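You operate a simulated robot arm through the tools that you are given. There is no shell and no other tool. Be economical: measure what you need, move in short steps, check, and stop when the job is done.

You run a simulated robot arm. Do the job below in one go: nothing can be reset, and whatever is moved stays where it is left.

## Task
Wind all the white film on to the short grey core.
Fine: core on the large round plate, star knob tight, black arm in, turn the hand wheel till the roll is bare, arm out. Where these are worked on the way, their far stop is far enough and under half their travel is too little: black arm.

The check looks at the end state, three seconds after you hand in, the way a careful person would. Anything else that was tipped, shoved, dropped, spilled or broken makes it a failure.

## Robot
A 7-joint arm with a three-finger gripper, on a carriage that runs on a rail from [985, -458] to [-1264, 587] (x, y) and turns from -2.566 to 3.229 rad about z. Base frame: it is fixed where the carriage stands at the start and does not move with it; the origin is on the floor, on the carriage's upright axis, x ahead of it, y to its left, z up; the surface under the hand at the start is at about z = 830. Readings come in mm, rad, newtons and seconds.
With the tool pointing down near the work surface it reaches from about 220 to 720 mm from the robot's upright axis, wherever it stands. Its first joint turns from -2.007 to 2.007 rad. Places, roughly: banded stub of the rewinder [400, 200, 800]; black arm [400, 400, 900]; large hand wheel [300, 200, 800]; large round plate [400, 200, 900]; short white roll (10x10x11 cm) [600, 500, 900]; star knob on the large round plate [400, 200, 1000]. Payload 2.69 kg.
Tool frame: the origin (TCP) lies between the finger pads and is the grasp point; the fingertips stand 30 mm ahead of it; z points along the fingers, y is the line along which they close. Largest opening 128 mm; the body of the gripper starts 117 mm behind the TCP.
Orientation is told as [roll, pitch, yaw] about the base's x, y, z axes, in that order, counted from this pose: with the fingers straight down and closing along the base's y, the tool's x points along the base's -x, its y along +y and its z along -z.

## Interface
- The arm moves only by the tool drive_tool. Its argument "increments" is a list of rows, each a list of 2 entries, a list of its own where there are three numbers: the shift along the tool's x, y, z in mm, then the turn, a rotation vector about the tool's x, y, z in rad. In form: [[[dx, dy, dz], [ax, ay, az]], ...]. A call has 1 to 8 rows; each row is the pose to reach, as a shift and turn from the pose commanded when the call began, along the tool's axes at that moment. "gripper" is the gripper command, from -1 (shut) to 1 (fully open), values between in proportion, set as the call begins (left out, the last holds). A row lasts 0.2 s, in which the tool goes at most 50 mm and 0.15 rad; a call with a longer step from one row to the next is refused whole, and so is a gripper value outside its range. A pose out of reach is approached as far as the arm can. The call stops where the force on the tool passes 90 N (or 10 N more than at its start, if that is more) or the arm is blocked; 0.2 s more then pass. The fingers move at their own pace and stop on an object; they squeeze with about 28 N. The grip force told is the motor's: it shows also when the fingers shut on nothing. Time passes only in rows, and 0.2 s behind the last, so rows that repeat a pose let the fingers close. It gives the time, the measured TCP pose, the force on the tool (base axes), the opening and the grip force at its end, in the units of the frame above (readings bear some noise), with the torque about the TCP (base axes, N m) and any sound that the robot's microphone picked up, and new pictures: "pictures" is both (left out), scene, wrist or none.
- Cameras (640 x 400 px; columns grow to the right, rows downward): "scene" is now at [-11.3, 182.3, 1707.6]; the picture's right is [0.28, -0.96, 0.00], its down [-0.82, -0.24, -0.52] and it looks along [0.50, 0.14, -0.86] (base axes); focal length 258 px, centre (320, 200). "wrist" rides on the gripper at [58, 54, -131] in the tool frame; the picture's right is [-0.68, 0.74, 0.00], its down [-0.62, -0.57, -0.55] and it looks along [-0.40, -0.37, 0.84] (tool axes); focal length 234 px, centre (320, 200). There is no depth. A picture from a camera that has moved, and an enlarged one, comes with that camera's place and axes in the base frame and with its lens. The place of the scene camera against the robot may be out by one fixed shift of up to 25 mm in any direction.
- move_column(by): slides the trunk up (or, below 0, down) by that many mm; the arm and the scene camera ride with it, the base frame stays. It gives what a move gives, with no picture.
- drive_base(legs): drives the robot by 1 to 6 legs, each [ahead, left, turn to the left] in mm, mm and rad, along the robot's own axes; the way and the turn of a leg run together, so that a leg with both is an arc; at most 1500 mm and 3.142 rad a leg. The arm and the cameras ride along, it lands a little off, and it stops where it bumps. It keeps to its track: a leg is cut to what the track allows. It gives what a move gives, and a new picture of the scene camera.
- turn_head(pan, tilt): turns the head with the scene camera to pan (to the left, within 2.705 rad either way) and tilt (down, from -0.506 to 1.204), counted from straight ahead of the robot. It gives what a move gives, and a new picture of the scene camera.
- close_up(camera, box): a new picture of the part [left, top, right, bottom] of that camera's present view, enlarged. It takes no simulated time.
- sign_off(): hands the job in; it is judged then, once.

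Work in short steps. Places have to be worked out from the pictures, the camera data and where the tool is seen: move nearer, look again, correct. Check each grasp and each placing, and mend what went wrong. You have 120 turns and 260 pictures in all, those below and enlarged ones among them. Open the gripper and draw the arm clear of the work before you hand the job in, unless the task says otherwise; then end with one line.

The tools are called after "Emit:" as name(argument=value, ...) on one line, values as JSON. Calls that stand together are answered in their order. drive_tool: Moves the arm, as the interface text tells. Its arguments: {"type":"object","properties":{"increments":{"type":"array","items":{"type":"array"}},"gripper":{"type":"number"},"pictures":{"type":"string","enum":["both","scene","wrist","none"]}},"required":["increments"]} The other tools are called the same way: move_column (by) slides the trunk up or down; drive_base (legs) drives the base; turn_head (pan, tilt) turns the head that bears the scene camera; close_up (camera, box) takes an enlarged picture of a part of a camera's view; sign_off () hands the job in.

At the start:

```text
time: 0.0
eef_pos: [463.1, 168.8, 1243.3]
orientation: [0.0, 0.001, 0.002]
wrist_force: [0.1, -0.1, 0.0]
wrist_torque: [0.01, 0.0, -0.02]
gripper_width: 127.9
finger_force: 0.1
trunk travel left (down, up): [-875.0, 115.0]
robot x, y, heading: [-2.2, 1.2, -0.001]
head pan, tilt: [0.283, 1.03]
```

scene: 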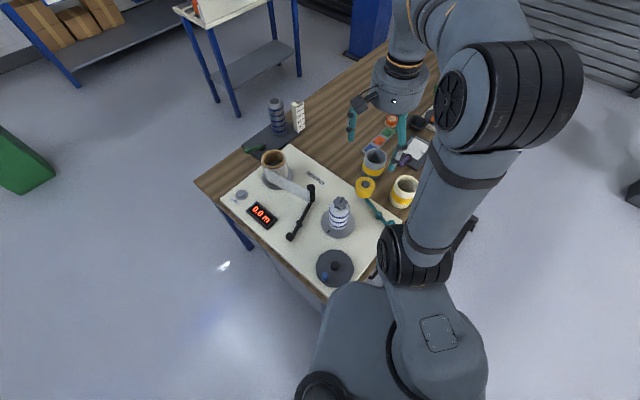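
wrist: 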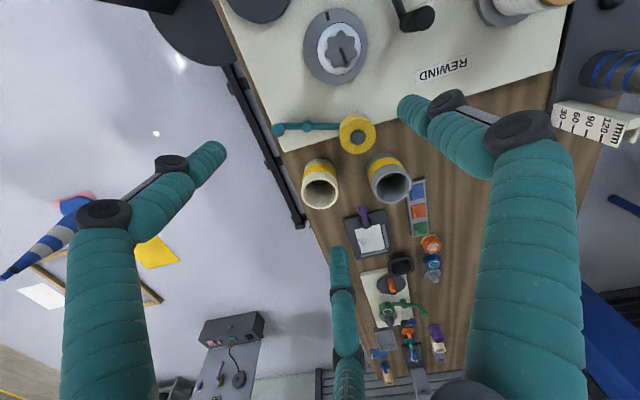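

The pictures show the rewinder plate with knob, wheel, arm and roll, with several cores nearby. I take enlarged views first to identify the parts.

Emit:
close_up(camera="scene", box=[200, 80, 440, 300])

Emit:
close_up(camera="wrist", box=[220, 0, 460, 220])

Emit:
close_up(camera="scene", box=[300, 160, 440, 290])

```text
1.82 times, centred on (320, 190) of scene
camera zoom: at [-11.3, 182.3, 1707.6], right [0.28, -0.96, 0.0], down [-0.82, -0.24, -0.52], along [0.5, 0.14, -0.86], focal length 468 px, centre (320, 218)
```

zoom: 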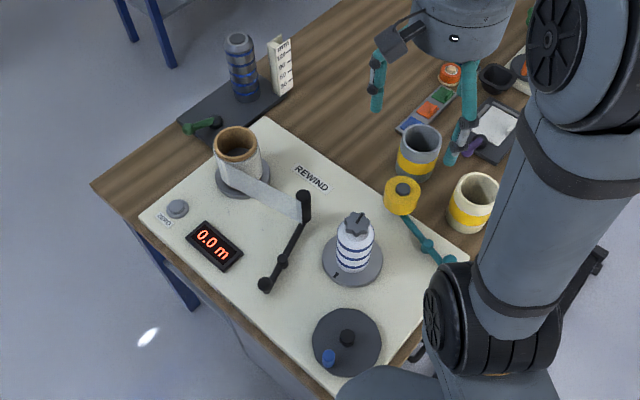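

```text
1.82 times, centred on (340, 110) of wrist
camera zoom: at [405.6, 223.0, 1375.7], right [0.68, 0.74, 0.0], down [0.62, -0.57, 0.55], along [0.4, -0.37, -0.84], focal length 426 px, centre (284, 364)
```

zoom: 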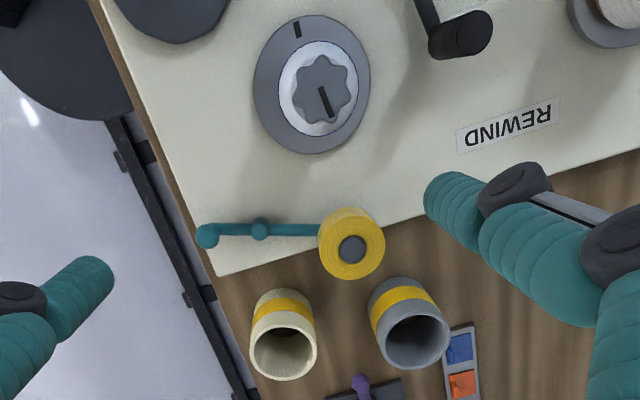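

```text
3.08 times, centred on (370, 225) of scene
camera zoom: at [-11.3, 182.3, 1707.6], right [0.28, -0.96, 0.0], down [-0.82, -0.24, -0.52], along [0.5, 0.14, -0.86], focal length 793 px, centre (166, 123)
```

zoom: 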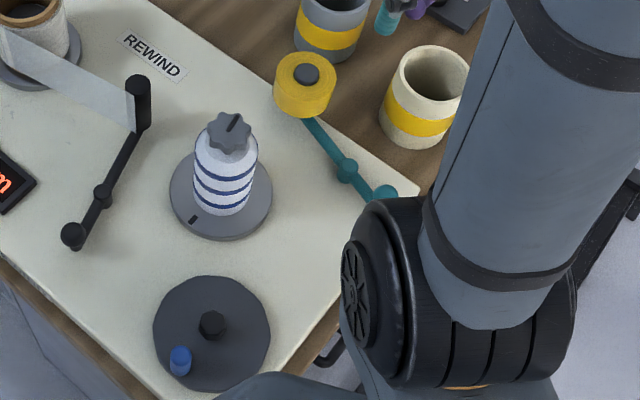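

The grey yellow-banded core stands at about [700,167], the star knob at about [426,244,1000] and the wheel at about [260,215]. The core is at the edge of reach, so I move the carriage 200 mm along the rail.

Emit:
drive_base(legs=[[181, -84, 0]])

```text
time: 1.6
eef_pos: [641.4, 87.0, 1243.8]
orientation: [0.001, 0.0, -0.001]
wrist_force: [-0.4, -0.3, 0.3]
wrist_torque: [-0.01, 0.02, 0.0]
gripper_width: 127.9
finger_force: 0.0
trunk travel left (down, up): [-875.0, 115.0]
robot x, y, heading: [178.7, -83.0, 0.0]
head pan, tilt: [0.283, 1.03]
camera scene: at [167.6, 99.3, 1707.6], right [0.28, -0.96, 0.0], down [-0.82, -0.24, -0.52], along [0.5, 0.14, -0.86], focal length 258 px, centre (320, 200)
```

scene: 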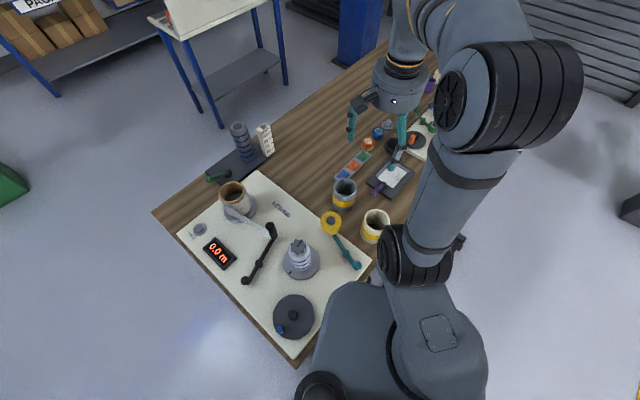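

Now I bring the hand nearer so the wrist camera looks at the core and the stub.

Emit:
drive_tool(increments=[[[5, 32, 35], [0, 0, 0]], [[10, 64, 70], [0, 0, 0]], [[15, 96, 95], [0, 0, 0]], [[20, 128, 115], [0, 0, 0]], [[26, 158, 125], [0, 0, 0]], [[26, 158, 125], [0, 0, 0]]])

```text
time: 3.0
eef_pos: [616.4, 244.8, 1121.8]
orientation: [0.0, 0.0, -0.002]
wrist_force: [0.4, -0.9, -0.7]
wrist_torque: [0.02, 0.01, -0.01]
gripper_width: 127.9
finger_force: 0.1
trunk travel left (down, up): [-875.0, 115.0]
robot x, y, heading: [176.6, -80.4, -0.007]
head pan, tilt: [0.283, 1.03]
camera scene: at [167.5, 98.3, 1707.7], right [0.28, -0.96, 0.0], down [-0.82, -0.24, -0.52], along [0.5, 0.14, -0.86], focal length 258 px, centre (320, 200)
camera wrist: at [558.7, 297.9, 1253.2], right [0.68, 0.73, 0.0], down [0.61, -0.57, 0.55], along [0.4, -0.37, -0.84], focal length 234 px, centre (320, 200)
```

scene: 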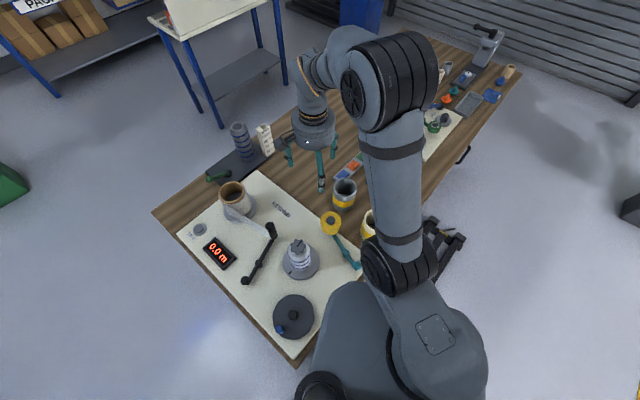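
wrist: 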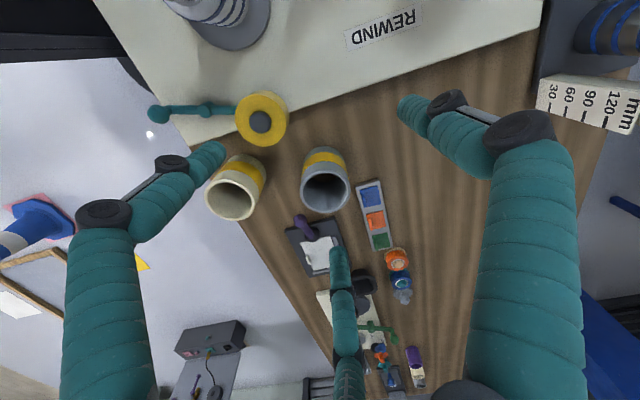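

The gripper shows three jaws about 120° apart. Triangulating the grey core's rim from two views gives its top centre at about [714,165,913]; I enlarge it to get the diameters.

Emit:
close_up(camera="wrist", box=[190, 80, 390, 230])

Emit:
close_up(camera="scene", box=[220, 170, 380, 350])

```text
2.67 times, centred on (290, 155) of wrist
camera zoom: at [558.7, 297.9, 1253.2], right [0.68, 0.73, 0.0], down [0.61, -0.57, 0.55], along [0.4, -0.37, -0.84], focal length 624 px, centre (400, 320)
```

zoom: 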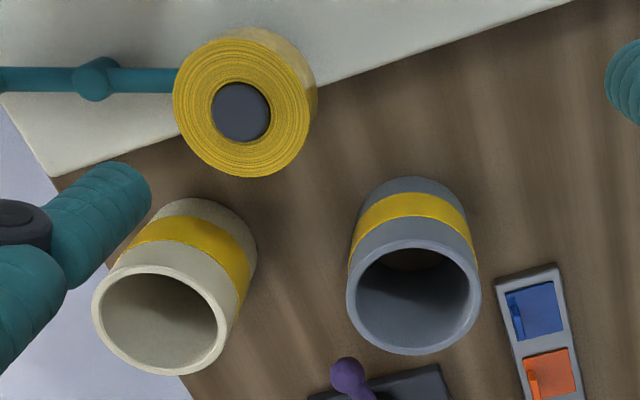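

```text
2.22 times, centred on (300, 260) of scene
camera zoom: at [167.5, 98.3, 1707.7], right [0.28, -0.96, 0.0], down [-0.82, -0.24, -0.52], along [0.5, 0.14, -0.86], focal length 572 px, centre (364, 67)
```

zoom: 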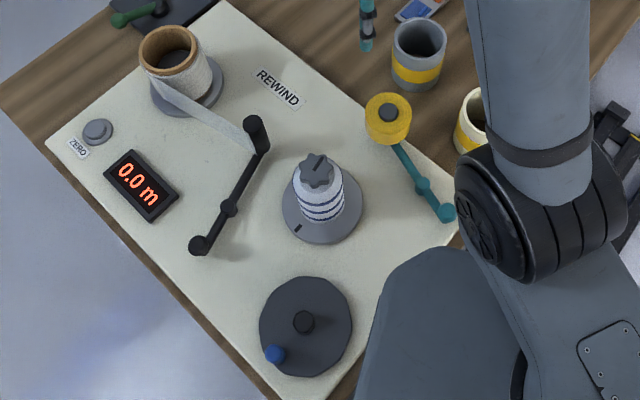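

The core is about 85 mm OD, 73 mm bore and 83 mm tall. I move the hand over it at z≈1010 and check centring before descending.

Emit:
drive_tool(increments=[[[-30, -25, 20], [0, 0, 0]], [[-60, -50, 45], [0, 0, 0]], [[-90, -75, 75], [0, 0, 0]], [[-98, -80, 112], [0, 0, 0]], [[-98, -80, 112], [0, 0, 0]]])

```text
time: 4.2
eef_pos: [714.7, 164.8, 1009.2]
orientation: [0.0, -0.003, 0.0]
wrist_force: [-0.2, 0.6, 0.1]
wrist_torque: [-0.03, -0.04, 0.0]
gripper_width: 128.1
finger_force: 0.2
trunk travel left (down, up): [-875.0, 115.0]
robot x, y, heading: [176.3, -84.0, -0.003]
head pan, tilt: [0.283, 1.03]
camera scene: at [166.5, 98.9, 1707.7], right [0.28, -0.96, 0.0], down [-0.82, -0.24, -0.52], along [0.5, 0.14, -0.86], focal length 258 px, centre (320, 200)
camera wrist: at [657.5, 218.5, 1140.1], right [0.68, 0.74, 0.0], down [0.61, -0.57, 0.55], along [0.4, -0.37, -0.84], focal length 234 px, centre (320, 200)
```

scene: 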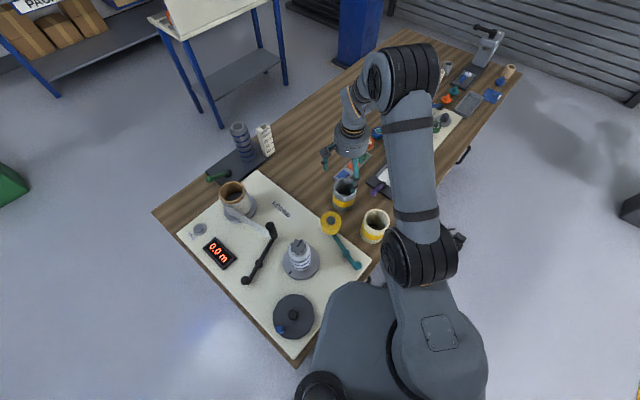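
wrist: 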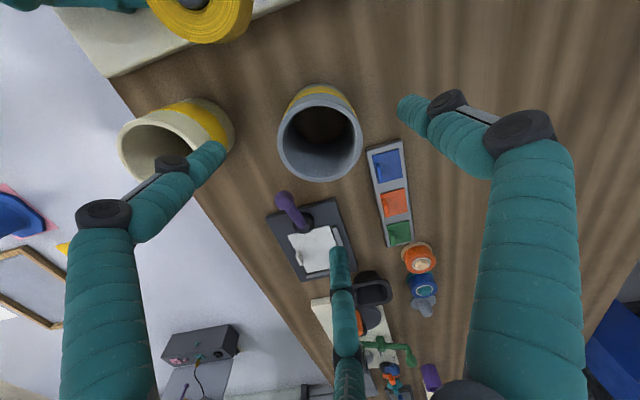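

The core sits about 4 mm off the hand axis, so I correct that and descend to grip height, z≈882.

Emit:
drive_tool(increments=[[[4, 4, 30], [0, 0, 0]], [[4, 4, 60], [0, 0, 0]], [[4, 4, 90], [0, 0, 0]], [[4, 4, 112], [0, 0, 0]], [[4, 4, 127], [0, 0, 0]], [[4, 4, 127], [0, 0, 0]]])

```text
time: 5.6
eef_pos: [709.3, 167.9, 880.5]
orientation: [0.0, 0.002, -0.002]
wrist_force: [0.3, -0.4, -0.1]
wrist_torque: [-0.01, -0.01, -0.01]
gripper_width: 128.0
finger_force: 0.0
trunk travel left (down, up): [-875.0, 115.0]
robot x, y, heading: [176.7, -81.6, 0.001]
head pan, tilt: [0.283, 1.03]
camera scene: at [167.0, 99.3, 1707.6], right [0.28, -0.96, 0.0], down [-0.82, -0.24, -0.52], along [0.5, 0.14, -0.86], focal length 258 px, centre (320, 200)
camera wrist: at [652.9, 221.1, 1011.6], right [0.68, 0.74, 0.0], down [0.61, -0.57, 0.55], along [0.4, -0.37, -0.84], focal length 234 px, centre (320, 200)
```

scene: 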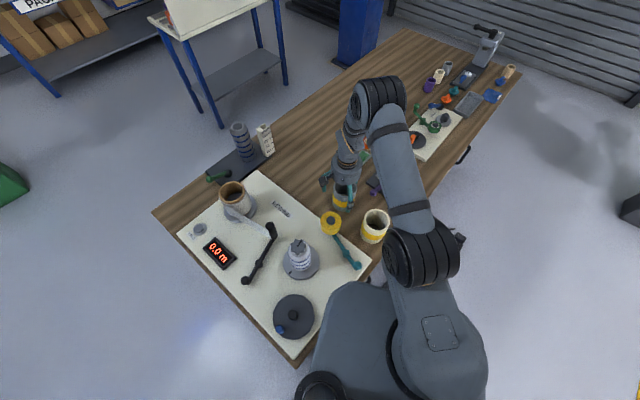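
wrist: 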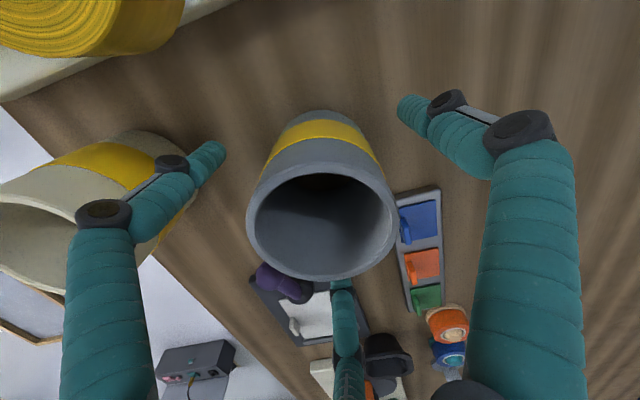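

The core is centred between the fingers, so I close the gripper.

Emit:
drive_tool(increments=[[[0, 0, 0], [0, 0, 0]], [[0, 0, 0], [0, 0, 0]], [[0, 0, 0], [0, 0, 0]], [[0, 0, 0], [0, 0, 0]], [[0, 0, 0], [0, 0, 0]]], gripper=-1, pictures="wrist")

```text
time: 6.8
eef_pos: [710.2, 167.7, 880.1]
orientation: [-0.001, 0.001, -0.003]
wrist_force: [0.3, -0.4, 1.9]
wrist_torque: [-0.05, 0.07, 0.06]
gripper_width: 82.8
finger_force: 28.4
trunk travel left (down, up): [-875.0, 115.0]
robot x, y, heading: [177.9, -82.6, -0.004]
head pan, tilt: [0.283, 1.03]
camera wrist: at [653.0, 221.0, 1011.9], right [0.68, 0.74, 0.0], down [0.61, -0.57, 0.55], along [0.4, -0.37, -0.84], focal length 234 px, centre (320, 200)
```

wrist: 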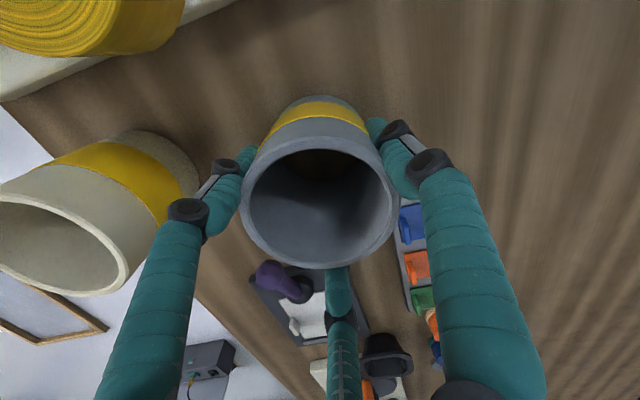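

The core is gripped at 82.8 mm; I lift it straight up by 240 mm.

Emit:
drive_tool(increments=[[[0, 0, -20], [0, 0, 0]], [[0, 0, -55], [0, 0, 0]], [[0, 0, -95], [0, 0, 0]], [[0, 0, -135], [0, 0, 0]], [[0, 0, -175], [0, 0, 0]], [[0, 0, -215], [0, 0, 0]], [[0, 0, -240], [0, 0, 0]], [[0, 0, -240], [0, 0, 0]]], pictures="wrist")

```text
time: 8.6
eef_pos: [708.2, 171.2, 1120.3]
orientation: [0.001, 0.001, 0.0]
wrist_force: [-0.3, -0.2, -1.7]
wrist_torque: [0.02, 0.0, 0.0]
gripper_width: 82.4
finger_force: 27.8
trunk travel left (down, up): [-875.0, 115.0]
robot x, y, heading: [178.9, -81.7, -0.001]
head pan, tilt: [0.283, 1.03]
camera wrist: at [652.0, 223.8, 1251.0], right [0.68, 0.74, 0.0], down [0.62, -0.57, 0.55], along [0.4, -0.37, -0.84], focal length 234 px, centre (320, 200)
```

wrist: 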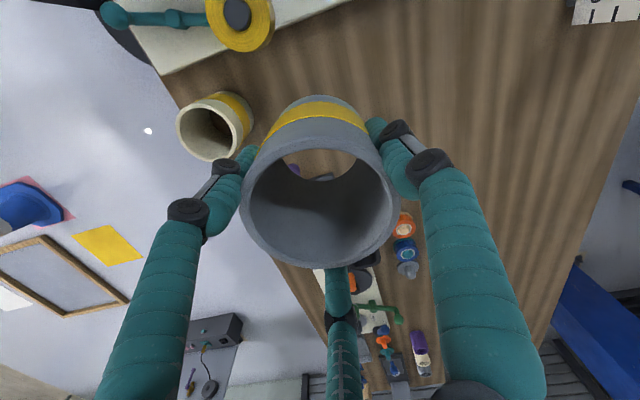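

The core holds. I carry it so the wrist camera stands right above the stub, to measure the stub axis.

Emit:
drive_tool(increments=[[[40, 4, 0], [0, 0, 0]], [[80, 8, 0], [0, 0, 0]], [[120, 11, 0], [0, 0, 0]], [[160, 14, 0], [0, 0, 0]], [[195, 17, 0], [0, 0, 0]], [[224, 19, 0], [0, 0, 0]], [[224, 19, 0], [0, 0, 0]]])

```text
time: 10.2
eef_pos: [484.7, 187.3, 1119.7]
orientation: [-0.001, 0.0, -0.002]
wrist_force: [0.2, 0.4, -1.6]
wrist_torque: [0.02, 0.0, 0.03]
gripper_width: 82.8
finger_force: 27.8
trunk travel left (down, up): [-875.0, 115.0]
robot x, y, heading: [175.3, -81.7, 0.003]
head pan, tilt: [0.283, 1.03]
camera scene: at [168.6, 99.4, 1707.6], right [0.28, -0.96, 0.0], down [-0.82, -0.24, -0.52], along [0.49, 0.14, -0.86], focal length 258 px, centre (320, 200)
camera wrist: at [427.9, 240.9, 1250.8], right [0.68, 0.74, 0.0], down [0.62, -0.57, 0.55], along [0.4, -0.37, -0.84], focal length 234 px, centre (320, 200)
```

scene: 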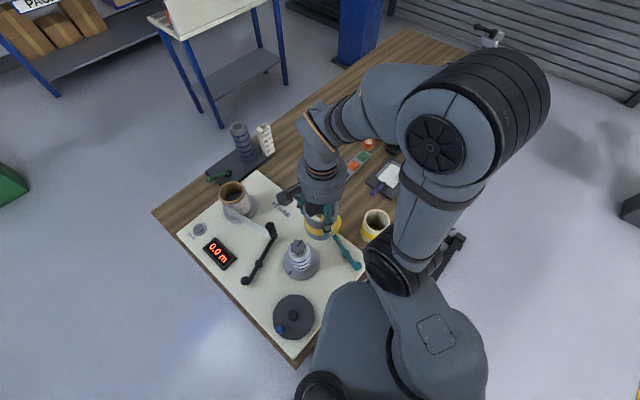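
wrist: 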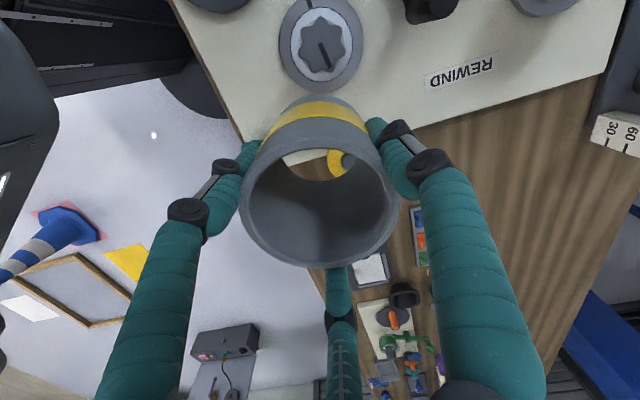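

Emit:
close_up(camera="wrist", box=[240, 0, 400, 100])

```text
4.00 times, centred on (320, 50) of wrist
camera zoom: at [427.9, 240.9, 1250.8], right [0.68, 0.74, 0.0], down [0.62, -0.57, 0.55], along [0.4, -0.37, -0.84], focal length 937 px, centre (320, 800)
```

zoom: 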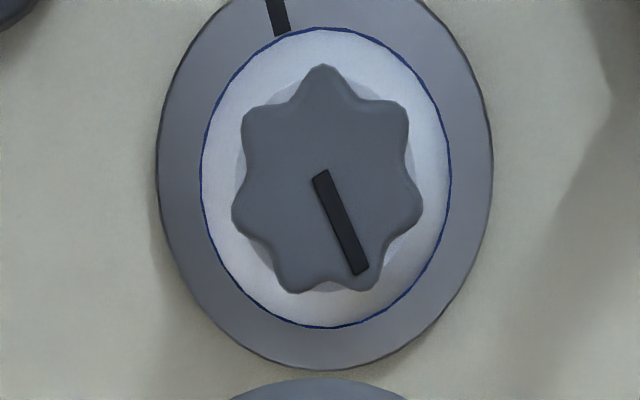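

Correcting for ellipse perspective, the stub axis is at about [427,243], with the stub ~59 mm and the knob ~42 mm in diameter, against a 73 mm bore. I move the core above it, staying high, and check.

Emit:
drive_tool(increments=[[[28, 27, 0], [0, 0, 0]], [[56, 54, 0], [0, 0, 0]], [[56, 54, 0], [0, 0, 0]]])

Emit:
close_up(camera="scene", box=[240, 140, 400, 300])

```text
time: 11.0
eef_pos: [427.8, 240.2, 1120.7]
orientation: [-0.001, 0.0, -0.002]
wrist_force: [-0.6, 0.1, -1.3]
wrist_torque: [0.03, 0.04, 0.03]
gripper_width: 82.8
finger_force: 28.6
trunk travel left (down, up): [-875.0, 115.0]
robot x, y, heading: [177.5, -82.4, -0.004]
head pan, tilt: [0.283, 1.03]
camera scene: at [168.6, 98.6, 1707.7], right [0.28, -0.96, 0.0], down [-0.82, -0.24, -0.52], along [0.49, 0.14, -0.86], focal length 258 px, centre (320, 200)
camera wrist: at [371.4, 294.6, 1251.3], right [0.68, 0.74, 0.0], down [0.61, -0.57, 0.55], along [0.4, -0.37, -0.84], focal length 234 px, centre (320, 200)
```

scene: 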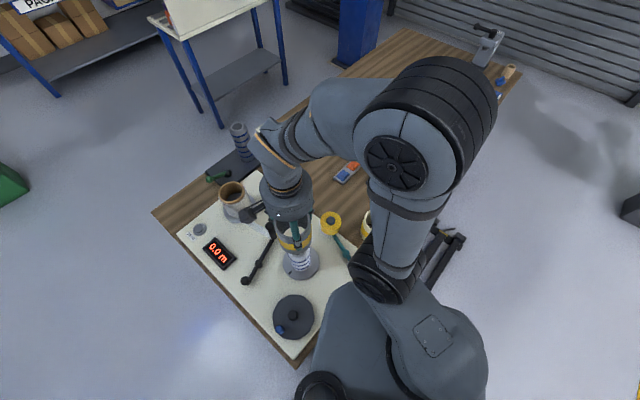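
wrist: 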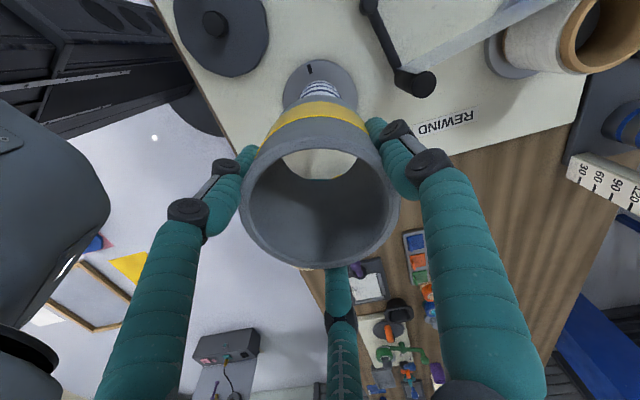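

```text
2.50 times, centred on (320, 220) of scene
camera zoom: at [168.6, 98.6, 1707.7], right [0.28, -0.96, 0.0], down [-0.82, -0.24, -0.52], along [0.49, 0.14, -0.86], focal length 644 px, centre (320, 150)
```

zoom: 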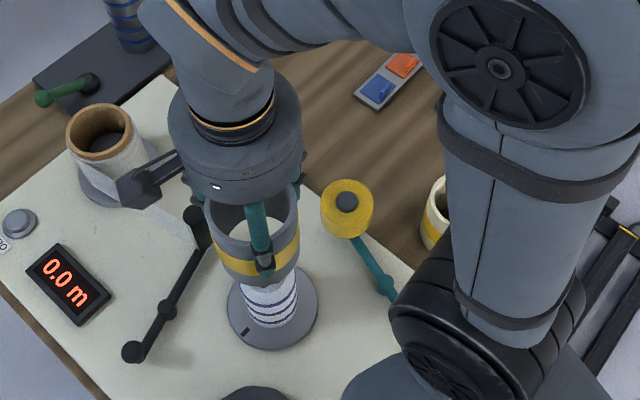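

In both views the core hangs over the stub coaxially. I lower it 85 mm, around the knob, and check.

Emit:
drive_tool(increments=[[[0, 0, 25], [0, 0, 0]], [[0, 0, 50], [0, 0, 0]], [[0, 0, 70], [0, 0, 0]], [[0, 0, 85], [0, 0, 0]], [[0, 0, 85], [0, 0, 0]]])

Emit:
close_up(camera="wrist", box=[220, 40, 420, 290])

Emit:
close_up(camera="scene", box=[240, 180, 360, 300])

```text
time: 12.2
eef_pos: [430.7, 239.1, 1034.8]
orientation: [0.001, -0.001, -0.002]
wrist_force: [-0.7, -0.7, -1.6]
wrist_torque: [-0.03, 0.01, 0.02]
gripper_width: 82.7
finger_force: 28.1
trunk travel left (down, up): [-875.0, 115.0]
robot x, y, heading: [178.0, -82.5, -0.006]
head pan, tilt: [0.283, 1.03]
camera scene: at [167.2, 99.2, 1707.6], right [0.28, -0.96, 0.0], down [-0.82, -0.24, -0.52], along [0.5, 0.14, -0.86], focal length 258 px, centre (320, 200)
camera wrist: at [373.5, 293.2, 1165.1], right [0.68, 0.74, 0.0], down [0.61, -0.57, 0.55], along [0.4, -0.37, -0.84], focal length 234 px, centre (320, 200)
```

scene: 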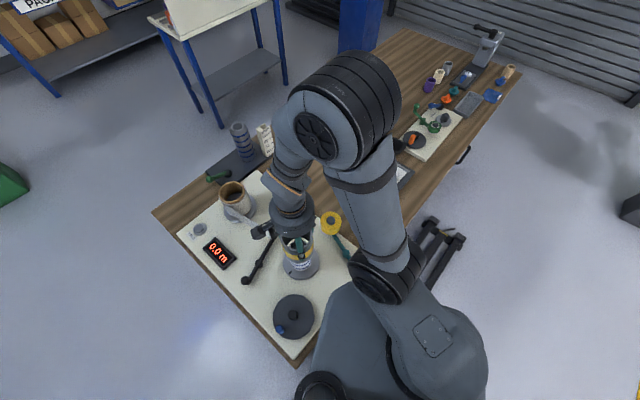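
wrist: 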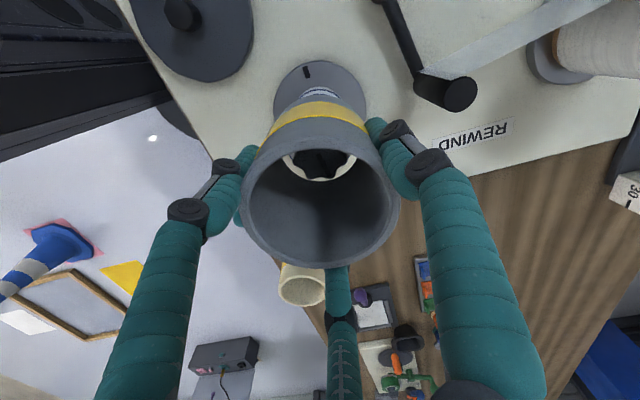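

```text
1.60 times, centred on (320, 165) of wrist
camera zoom: at [373.5, 293.2, 1165.1], right [0.68, 0.74, 0.0], down [0.61, -0.57, 0.55], along [0.4, -0.37, -0.84], focal length 375 px, centre (320, 256)
```

zoom: 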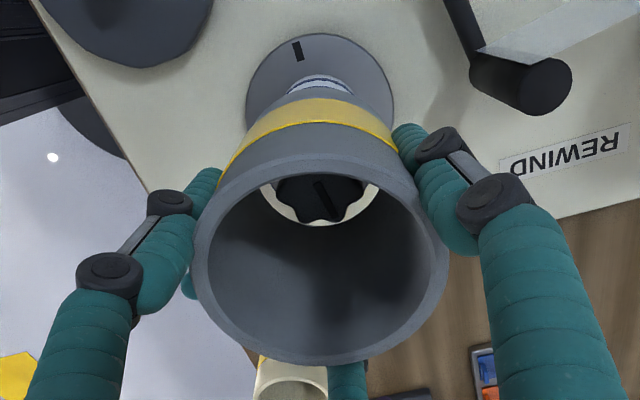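

```text
3.33 times, centred on (300, 240) of scene
camera zoom: at [167.2, 99.2, 1707.6], right [0.28, -0.96, 0.0], down [-0.82, -0.24, -0.52], along [0.5, 0.14, -0.86], focal length 859 px, centre (387, 67)
```

zoom: 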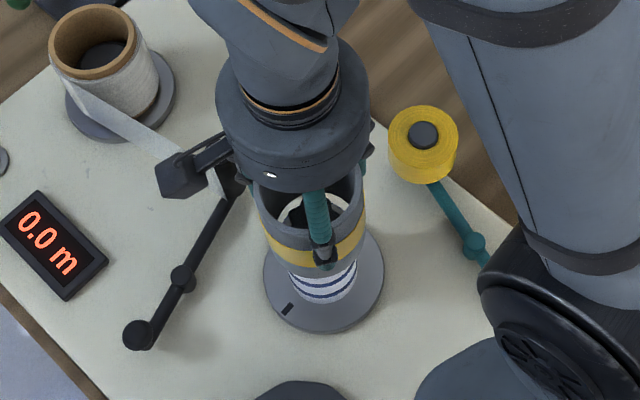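

The knob is centred inside the bore, so I continue down 70 mm.

Emit:
drive_tool(increments=[[[0, 0, 15], [0, 0, 0]], [[0, 0, 30], [0, 0, 0]], [[0, 0, 45], [0, 0, 0]], [[0, 0, 60], [0, 0, 0]], [[0, 0, 70], [0, 0, 0]], [[0, 0, 70], [0, 0, 0]]])

Emit:
close_up(camera="wrist", box=[220, 40, 420, 290])

```text
time: 13.6
eef_pos: [429.2, 240.7, 964.5]
orientation: [0.0, -0.001, -0.001]
wrist_force: [-0.3, -0.2, -0.8]
wrist_torque: [-0.03, 0.01, 0.01]
gripper_width: 82.6
finger_force: 28.5
trunk travel left (down, up): [-875.0, 115.0]
robot x, y, heading: [180.0, -83.1, -0.006]
head pan, tilt: [0.283, 1.03]
camera scene: at [167.4, 99.4, 1707.6], right [0.28, -0.96, 0.0], down [-0.82, -0.24, -0.52], along [0.5, 0.14, -0.86], focal length 258 px, centre (320, 200)
camera wrist: at [372.6, 294.3, 1095.8], right [0.68, 0.74, 0.0], down [0.61, -0.57, 0.55], along [0.4, -0.37, -0.84], focal length 234 px, centre (320, 200)
```

scene: 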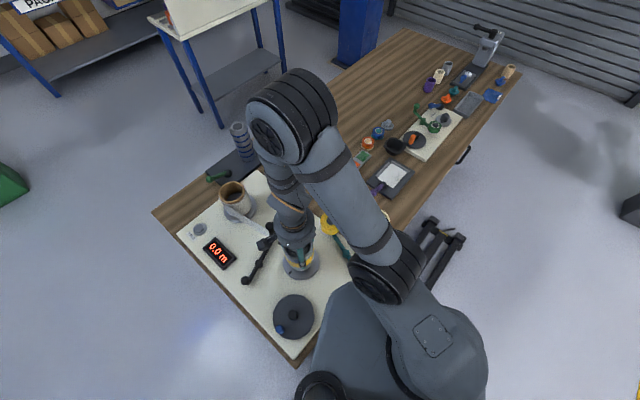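
wrist: 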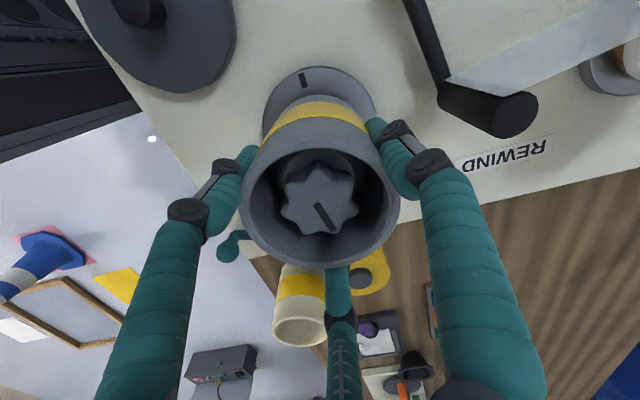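

```text
1.60 times, centred on (320, 165) of wrist
camera zoom: at [372.6, 294.3, 1095.8], right [0.68, 0.74, 0.0], down [0.61, -0.57, 0.55], along [0.4, -0.37, -0.84], focal length 375 px, centre (320, 256)
```

zoom: 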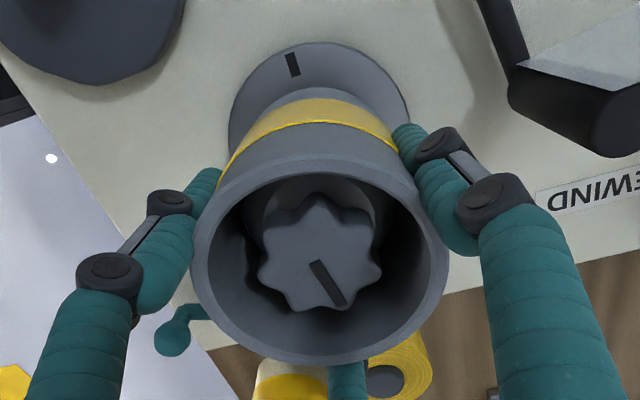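

The knob top (z≈978) is centred in the bore. I continue down in small guarded steps until the core meets the plate.

Emit:
drive_tool(increments=[[[0, 0, 10], [0, 0, 0]], [[0, 0, 18], [0, 0, 0]], [[0, 0, 26], [0, 0, 0]], [[0, 0, 32], [0, 0, 0]], [[0, 0, 38], [0, 0, 0]], [[0, 0, 38], [0, 0, 0]]])

Emit:
close_up(camera="scene", box=[240, 180, 360, 300])

```text
time: 15.0
eef_pos: [429.7, 243.2, 928.1]
orientation: [0.0, 0.001, -0.002]
wrist_force: [0.6, 0.5, -1.9]
wrist_torque: [-0.01, 0.01, 0.02]
gripper_width: 82.8
finger_force: 28.0
trunk travel left (down, up): [-875.0, 115.0]
robot x, y, heading: [180.1, -80.2, 0.002]
head pan, tilt: [0.283, 1.03]
camera scene: at [167.4, 99.4, 1707.6], right [0.28, -0.96, 0.0], down [-0.82, -0.24, -0.52], along [0.5, 0.14, -0.86], focal length 258 px, centre (320, 200)
camera wrist: at [372.6, 295.1, 1058.8], right [0.68, 0.74, 0.0], down [0.61, -0.57, 0.55], along [0.4, -0.37, -0.84], focal length 234 px, centre (320, 200)
```

scene: 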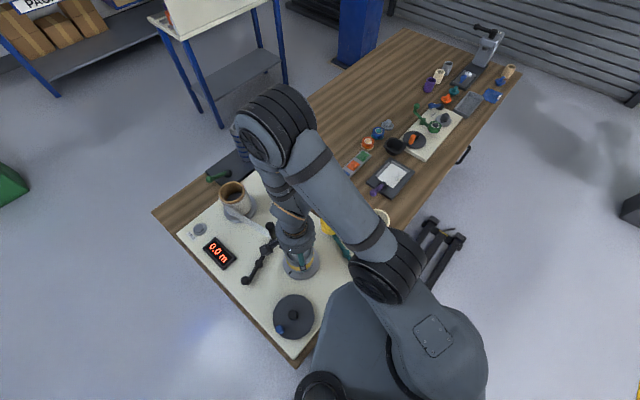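
wrist: 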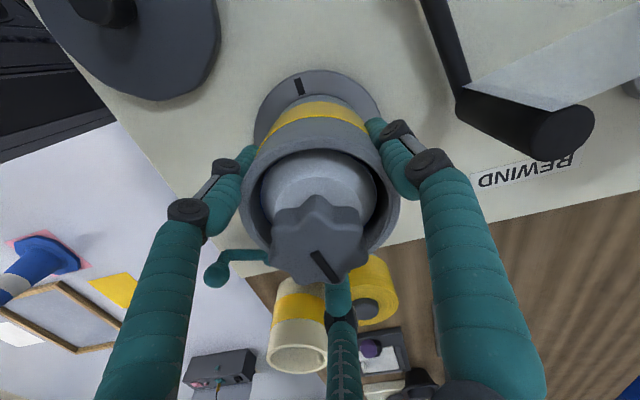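

```text
3.33 times, centred on (300, 240) of scene
camera zoom: at [167.4, 99.4, 1707.6], right [0.28, -0.96, 0.0], down [-0.82, -0.24, -0.52], along [0.5, 0.14, -0.86], focal length 859 px, centre (387, 67)
```

zoom: 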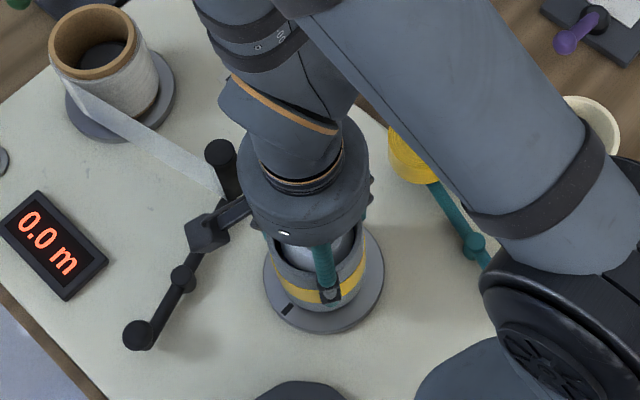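

There is no contact yet and the bore is still clear. I go down 10 mm more in fine rows and read the force.

Emit:
drive_tool(increments=[[[0, 0, 3], [0, 0, 0]], [[0, 0, 6], [0, 0, 0]], [[0, 0, 9], [0, 0, 0]], [[0, 0, 10], [0, 0, 0]]], pictures="wrist")

```text
time: 16.0
eef_pos: [430.8, 241.1, 918.8]
orientation: [0.004, -0.002, -0.002]
wrist_force: [2.3, 1.9, 21.3]
wrist_torque: [0.19, -0.17, -0.02]
gripper_width: 82.7
finger_force: 28.6
trunk travel left (down, up): [-875.0, 115.0]
robot x, y, heading: [178.5, -83.2, 0.002]
head pan, tilt: [0.283, 1.03]
camera wrist: at [372.5, 294.4, 1049.4], right [0.68, 0.74, 0.0], down [0.61, -0.57, 0.55], along [0.4, -0.37, -0.84], focal length 234 px, centre (320, 200)
```

wrist: 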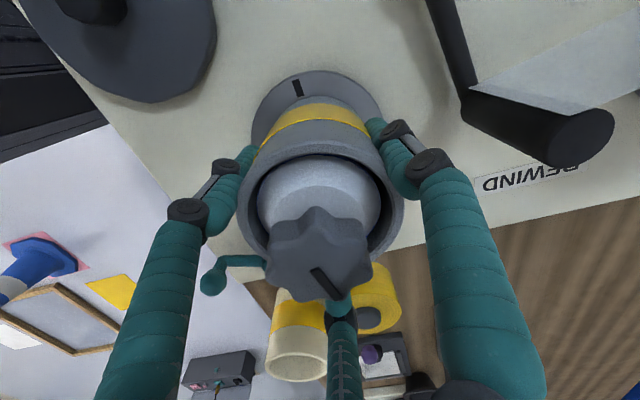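

A contact force of 21 N shows the core is seated on the plate. I open the gripper partly and look.

Emit:
drive_tool(increments=[[[0, 0, 8], [0, 0, 0]], [[0, 0, 8], [0, 0, 0]], [[0, 0, 8], [0, 0, 0]]], gripper=0.75)

Emit:
close_up(camera="scene", box=[240, 180, 360, 300])

```text
time: 16.8
eef_pos: [430.4, 240.5, 910.4]
orientation: [-0.001, -0.001, -0.002]
wrist_force: [0.6, 0.1, 0.3]
wrist_torque: [0.01, -0.02, -0.01]
gripper_width: 112.0
finger_force: 0.1
trunk travel left (down, up): [-875.0, 115.0]
robot x, y, heading: [178.3, -86.7, -0.001]
head pan, tilt: [0.283, 1.03]
camera scene: at [167.4, 99.5, 1707.6], right [0.28, -0.96, 0.0], down [-0.82, -0.24, -0.52], along [0.5, 0.14, -0.86], focal length 258 px, centre (320, 200)
camera wrist: at [372.9, 294.5, 1040.7], right [0.68, 0.74, 0.0], down [0.61, -0.57, 0.55], along [0.4, -0.37, -0.84], focal length 234 px, centre (320, 200)
```

scene: 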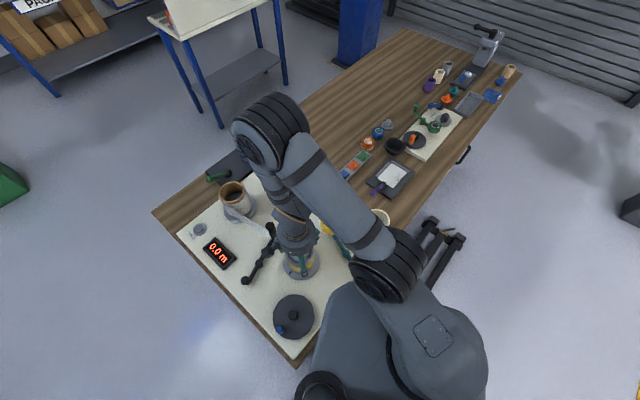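
wrist: 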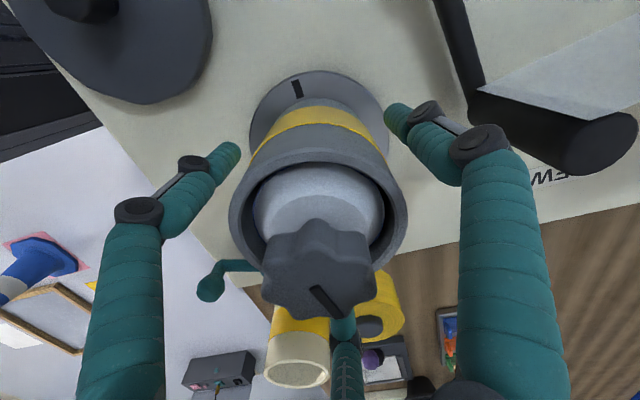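

```text
3.33 times, centred on (300, 240) of scene
camera zoom: at [167.4, 99.5, 1707.6], right [0.28, -0.96, 0.0], down [-0.82, -0.24, -0.52], along [0.5, 0.14, -0.86], focal length 859 px, centre (387, 67)
```

zoom: 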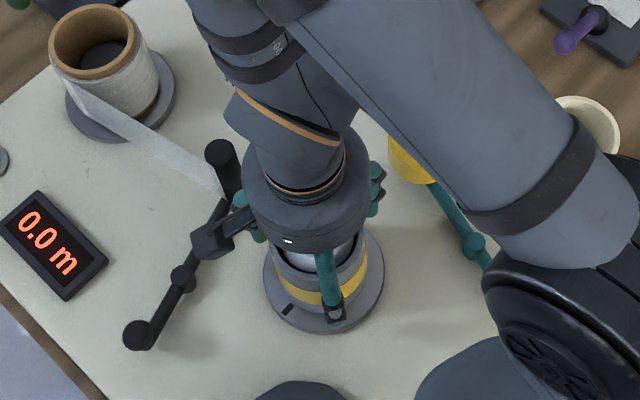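

The core stands seated around the stub. I lift the hand clear of knob and core to see the knob and stub heights.

Emit:
drive_tool(increments=[[[0, 0, -30], [0, 0, 0]], [[0, 0, -65], [0, 0, 0]], [[0, 0, -100], [0, 0, 0]], [[0, 0, -100], [0, 0, 0]]], gripper=0.3)

Emit:
close_up(camera="wrist", box=[230, 50, 410, 250])

Emit:
close_up(camera="scene", box=[240, 180, 360, 300])

```text
time: 17.8
eef_pos: [430.3, 241.9, 1010.3]
orientation: [-0.004, -0.002, 0.001]
wrist_force: [0.0, 1.2, 0.3]
wrist_torque: [-0.03, 0.03, -0.03]
gripper_width: 82.9
finger_force: 0.1
trunk travel left (down, up): [-875.0, 115.0]
robot x, y, heading: [181.4, -82.2, 0.005]
head pan, tilt: [0.283, 1.03]
camera scene: at [167.9, 100.5, 1707.5], right [0.28, -0.96, 0.0], down [-0.82, -0.24, -0.52], along [0.5, 0.14, -0.86], focal length 258 px, centre (320, 200)
camera wrist: at [373.2, 296.1, 1140.3], right [0.68, 0.74, 0.0], down [0.62, -0.57, 0.55], along [0.4, -0.37, -0.84], focal length 234 px, centre (320, 200)
```

scene: 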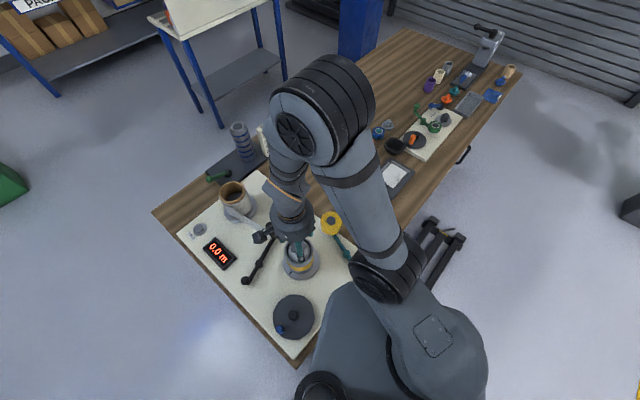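
wrist: 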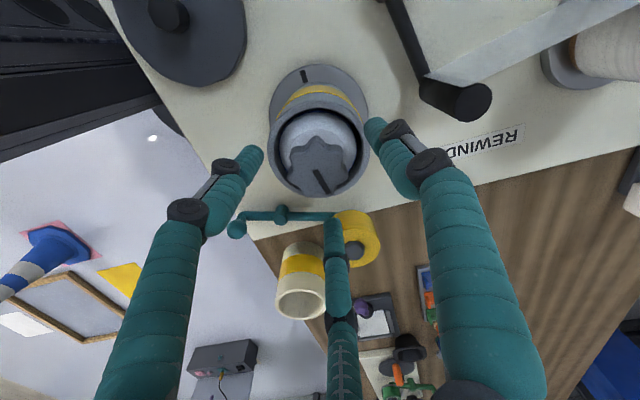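

```text
2.00 times, centred on (320, 150) of wrist
camera zoom: at [373.2, 296.1, 1140.3], right [0.68, 0.74, 0.0], down [0.62, -0.57, 0.55], along [0.4, -0.37, -0.84], focal length 468 px, centre (320, 300)
```

zoom: 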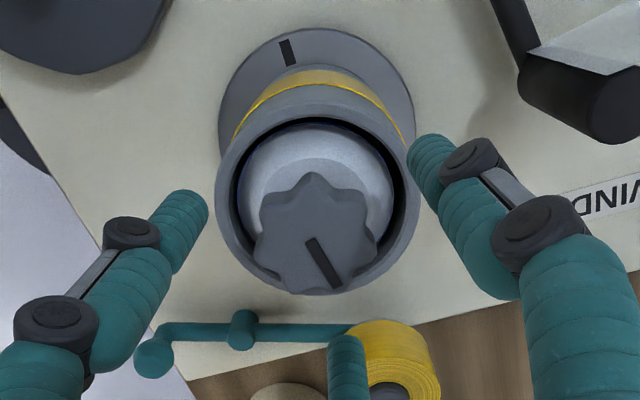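

```text
3.33 times, centred on (300, 240) of scene
camera zoom: at [167.9, 100.5, 1707.5], right [0.28, -0.96, 0.0], down [-0.82, -0.24, -0.52], along [0.5, 0.14, -0.86], focal length 859 px, centre (387, 67)
```

zoom: 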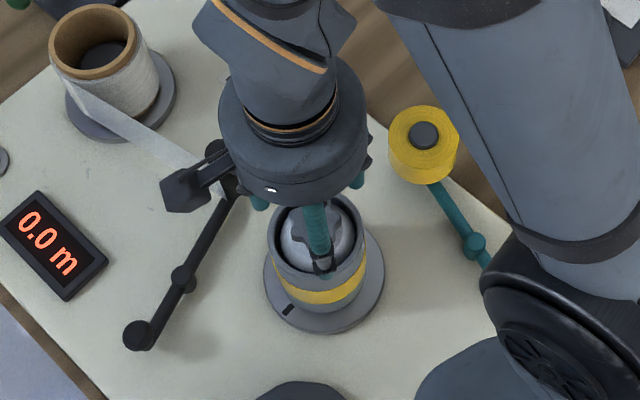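

The core rim is near z≈951 and the knob spans about 955–977 with a 46 mm diameter. I descend so the fingertips stay just above the rim, then close on the knob.

Emit:
drive_tool(increments=[[[1, 1, 12], [0, 0, 0]], [[1.5, 1, 22], [0, 0, 0]], [[1.5, 1, 24], [0, 0, 0]], [[1.5, 1, 24], [0, 0, 0]]], pictures="none")

Emit:
drive_tool(increments=[[[0, 0, 0], [0, 0, 0]], [[0, 0, 0], [0, 0, 0]], [[0, 0, 0], [0, 0, 0]], [[0, 0, 0], [0, 0, 0]]], gripper=-1)

Emit:
close_up(camera="wrist", box=[230, 50, 410, 250])

```text
time: 18.8
eef_pos: [428.1, 242.1, 987.1]
orientation: [-0.001, 0.0, -0.003]
wrist_force: [-0.6, 0.1, 0.5]
wrist_torque: [-0.02, 0.0, 0.03]
gripper_width: 83.2
finger_force: 0.1
trunk travel left (down, up): [-875.0, 115.0]
robot x, y, heading: [180.6, -81.8, -0.001]
head pan, tilt: [0.283, 1.03]
```

```text
time: 19.8
eef_pos: [428.7, 242.3, 986.8]
orientation: [0.0, 0.001, -0.003]
wrist_force: [4.0, -2.2, 1.0]
wrist_torque: [-0.24, -0.26, 0.01]
gripper_width: 44.6
finger_force: 26.4
trunk travel left (down, up): [-875.0, 115.0]
robot x, y, heading: [178.9, -84.2, 0.002]
head pan, tilt: [0.283, 1.03]
camera scene: at [168.3, 98.9, 1707.7], right [0.28, -0.96, 0.0], down [-0.82, -0.24, -0.52], along [0.49, 0.14, -0.86], focal length 258 px, centre (320, 200)
camera wrist: at [371.2, 295.1, 1117.1], right [0.68, 0.73, 0.0], down [0.61, -0.57, 0.55], along [0.4, -0.37, -0.84], focal length 234 px, centre (320, 200)
```

scene: 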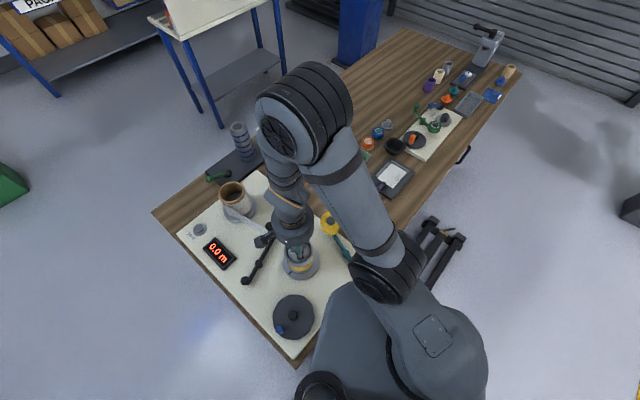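
wrist: 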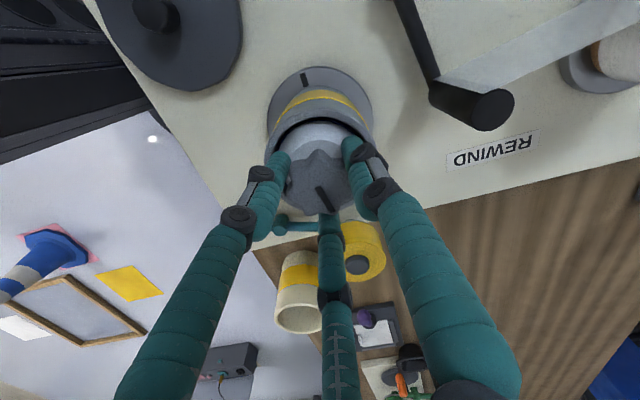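

```text
2.00 times, centred on (320, 150) of wrist
camera zoom: at [371.2, 295.1, 1117.1], right [0.68, 0.73, 0.0], down [0.61, -0.57, 0.55], along [0.4, -0.37, -0.84], focal length 468 px, centre (320, 300)
```

zoom: 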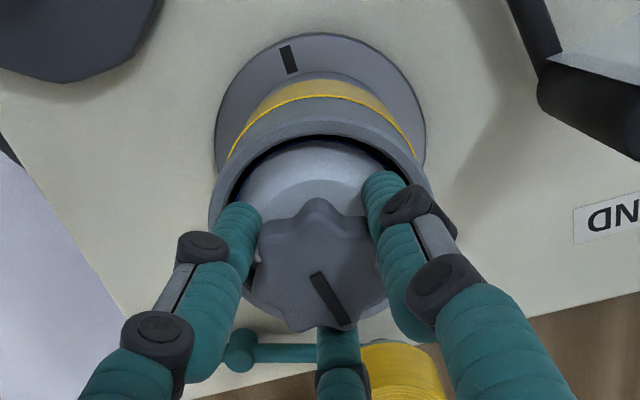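

The knob is held at 44.6 mm. I turn it clockwise seen from above (+tool z) by about 1 rad and watch the marks and torque.

Emit:
drive_tool(increments=[[[0, 0, 0], [0, 0, 0.13]], [[0, 0, 0], [0, 0, 0.26]], [[0, 0, 0], [0, 0, 0.39]], [[0, 0, 0], [0, 0, 0.52]], [[0, 0, 0], [0, 0, 0.65]], [[0, 0, 0], [0, 0, 0.78]], [[0, 0, 0], [0, 0, 0.91]], [[0, 0, 0], [0, 0, 1.04]]], pictures="wrist")

```text
time: 21.6
eef_pos: [428.6, 242.2, 986.4]
orientation: [-0.001, 0.002, -1.043]
wrist_force: [3.4, -3.0, 9.2]
wrist_torque: [-0.35, 0.1, 0.0]
gripper_width: 44.0
finger_force: 44.9
trunk travel left (down, up): [-875.0, 115.0]
robot x, y, heading: [172.9, -87.8, -0.004]
head pan, tilt: [0.283, 1.03]
camera wrist: at [446.3, 318.7, 1117.1], right [0.98, -0.21, 0.0], down [-0.18, -0.82, 0.55], along [-0.12, -0.53, -0.84], focal length 234 px, centre (320, 200)
```

wrist: 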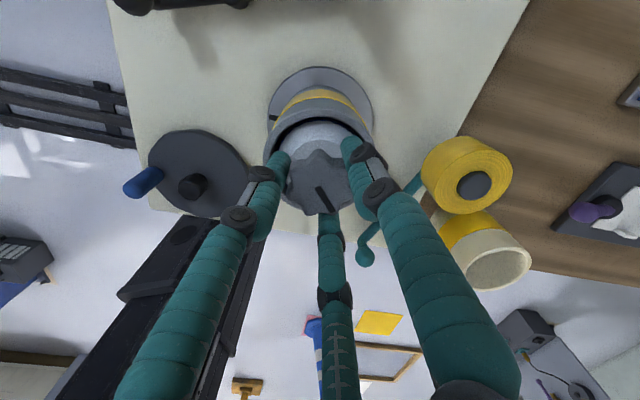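

In the rotated view the plate mark stayed put, so the plate turned along with the knob. I check the wheel in the scene view.

Emit:
close_up(camera="scene", box=[220, 200, 380, 360])

Emit:
close_up(camera="wrist", box=[230, 50, 410, 250])

```text
2.50 times, centred on (300, 280) of scene
camera zoom: at [167.7, 98.3, 1707.8], right [0.28, -0.96, 0.0], down [-0.82, -0.24, -0.52], along [0.5, 0.14, -0.86], focal length 644 px, centre (370, 0)
```

zoom: 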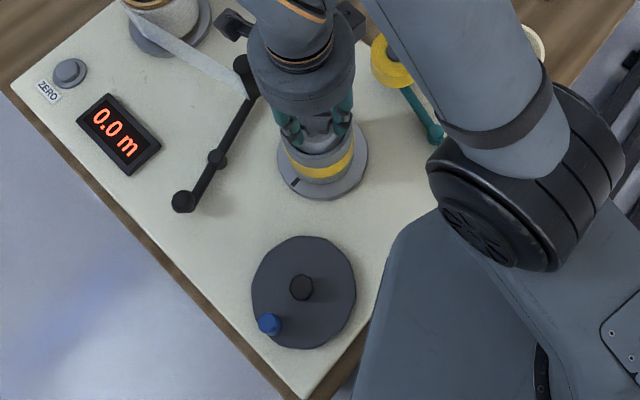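

```text
2.00 times, centred on (320, 150) of wrist
camera zoom: at [446.3, 318.7, 1117.1], right [0.98, -0.21, 0.0], down [-0.18, -0.82, 0.55], along [-0.12, -0.53, -0.84], focal length 468 px, centre (320, 300)
```

zoom: 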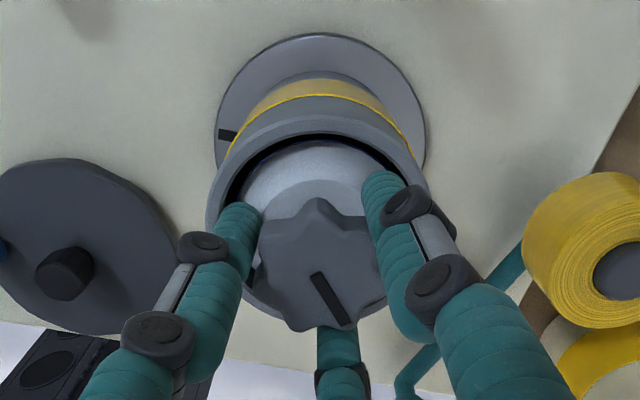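

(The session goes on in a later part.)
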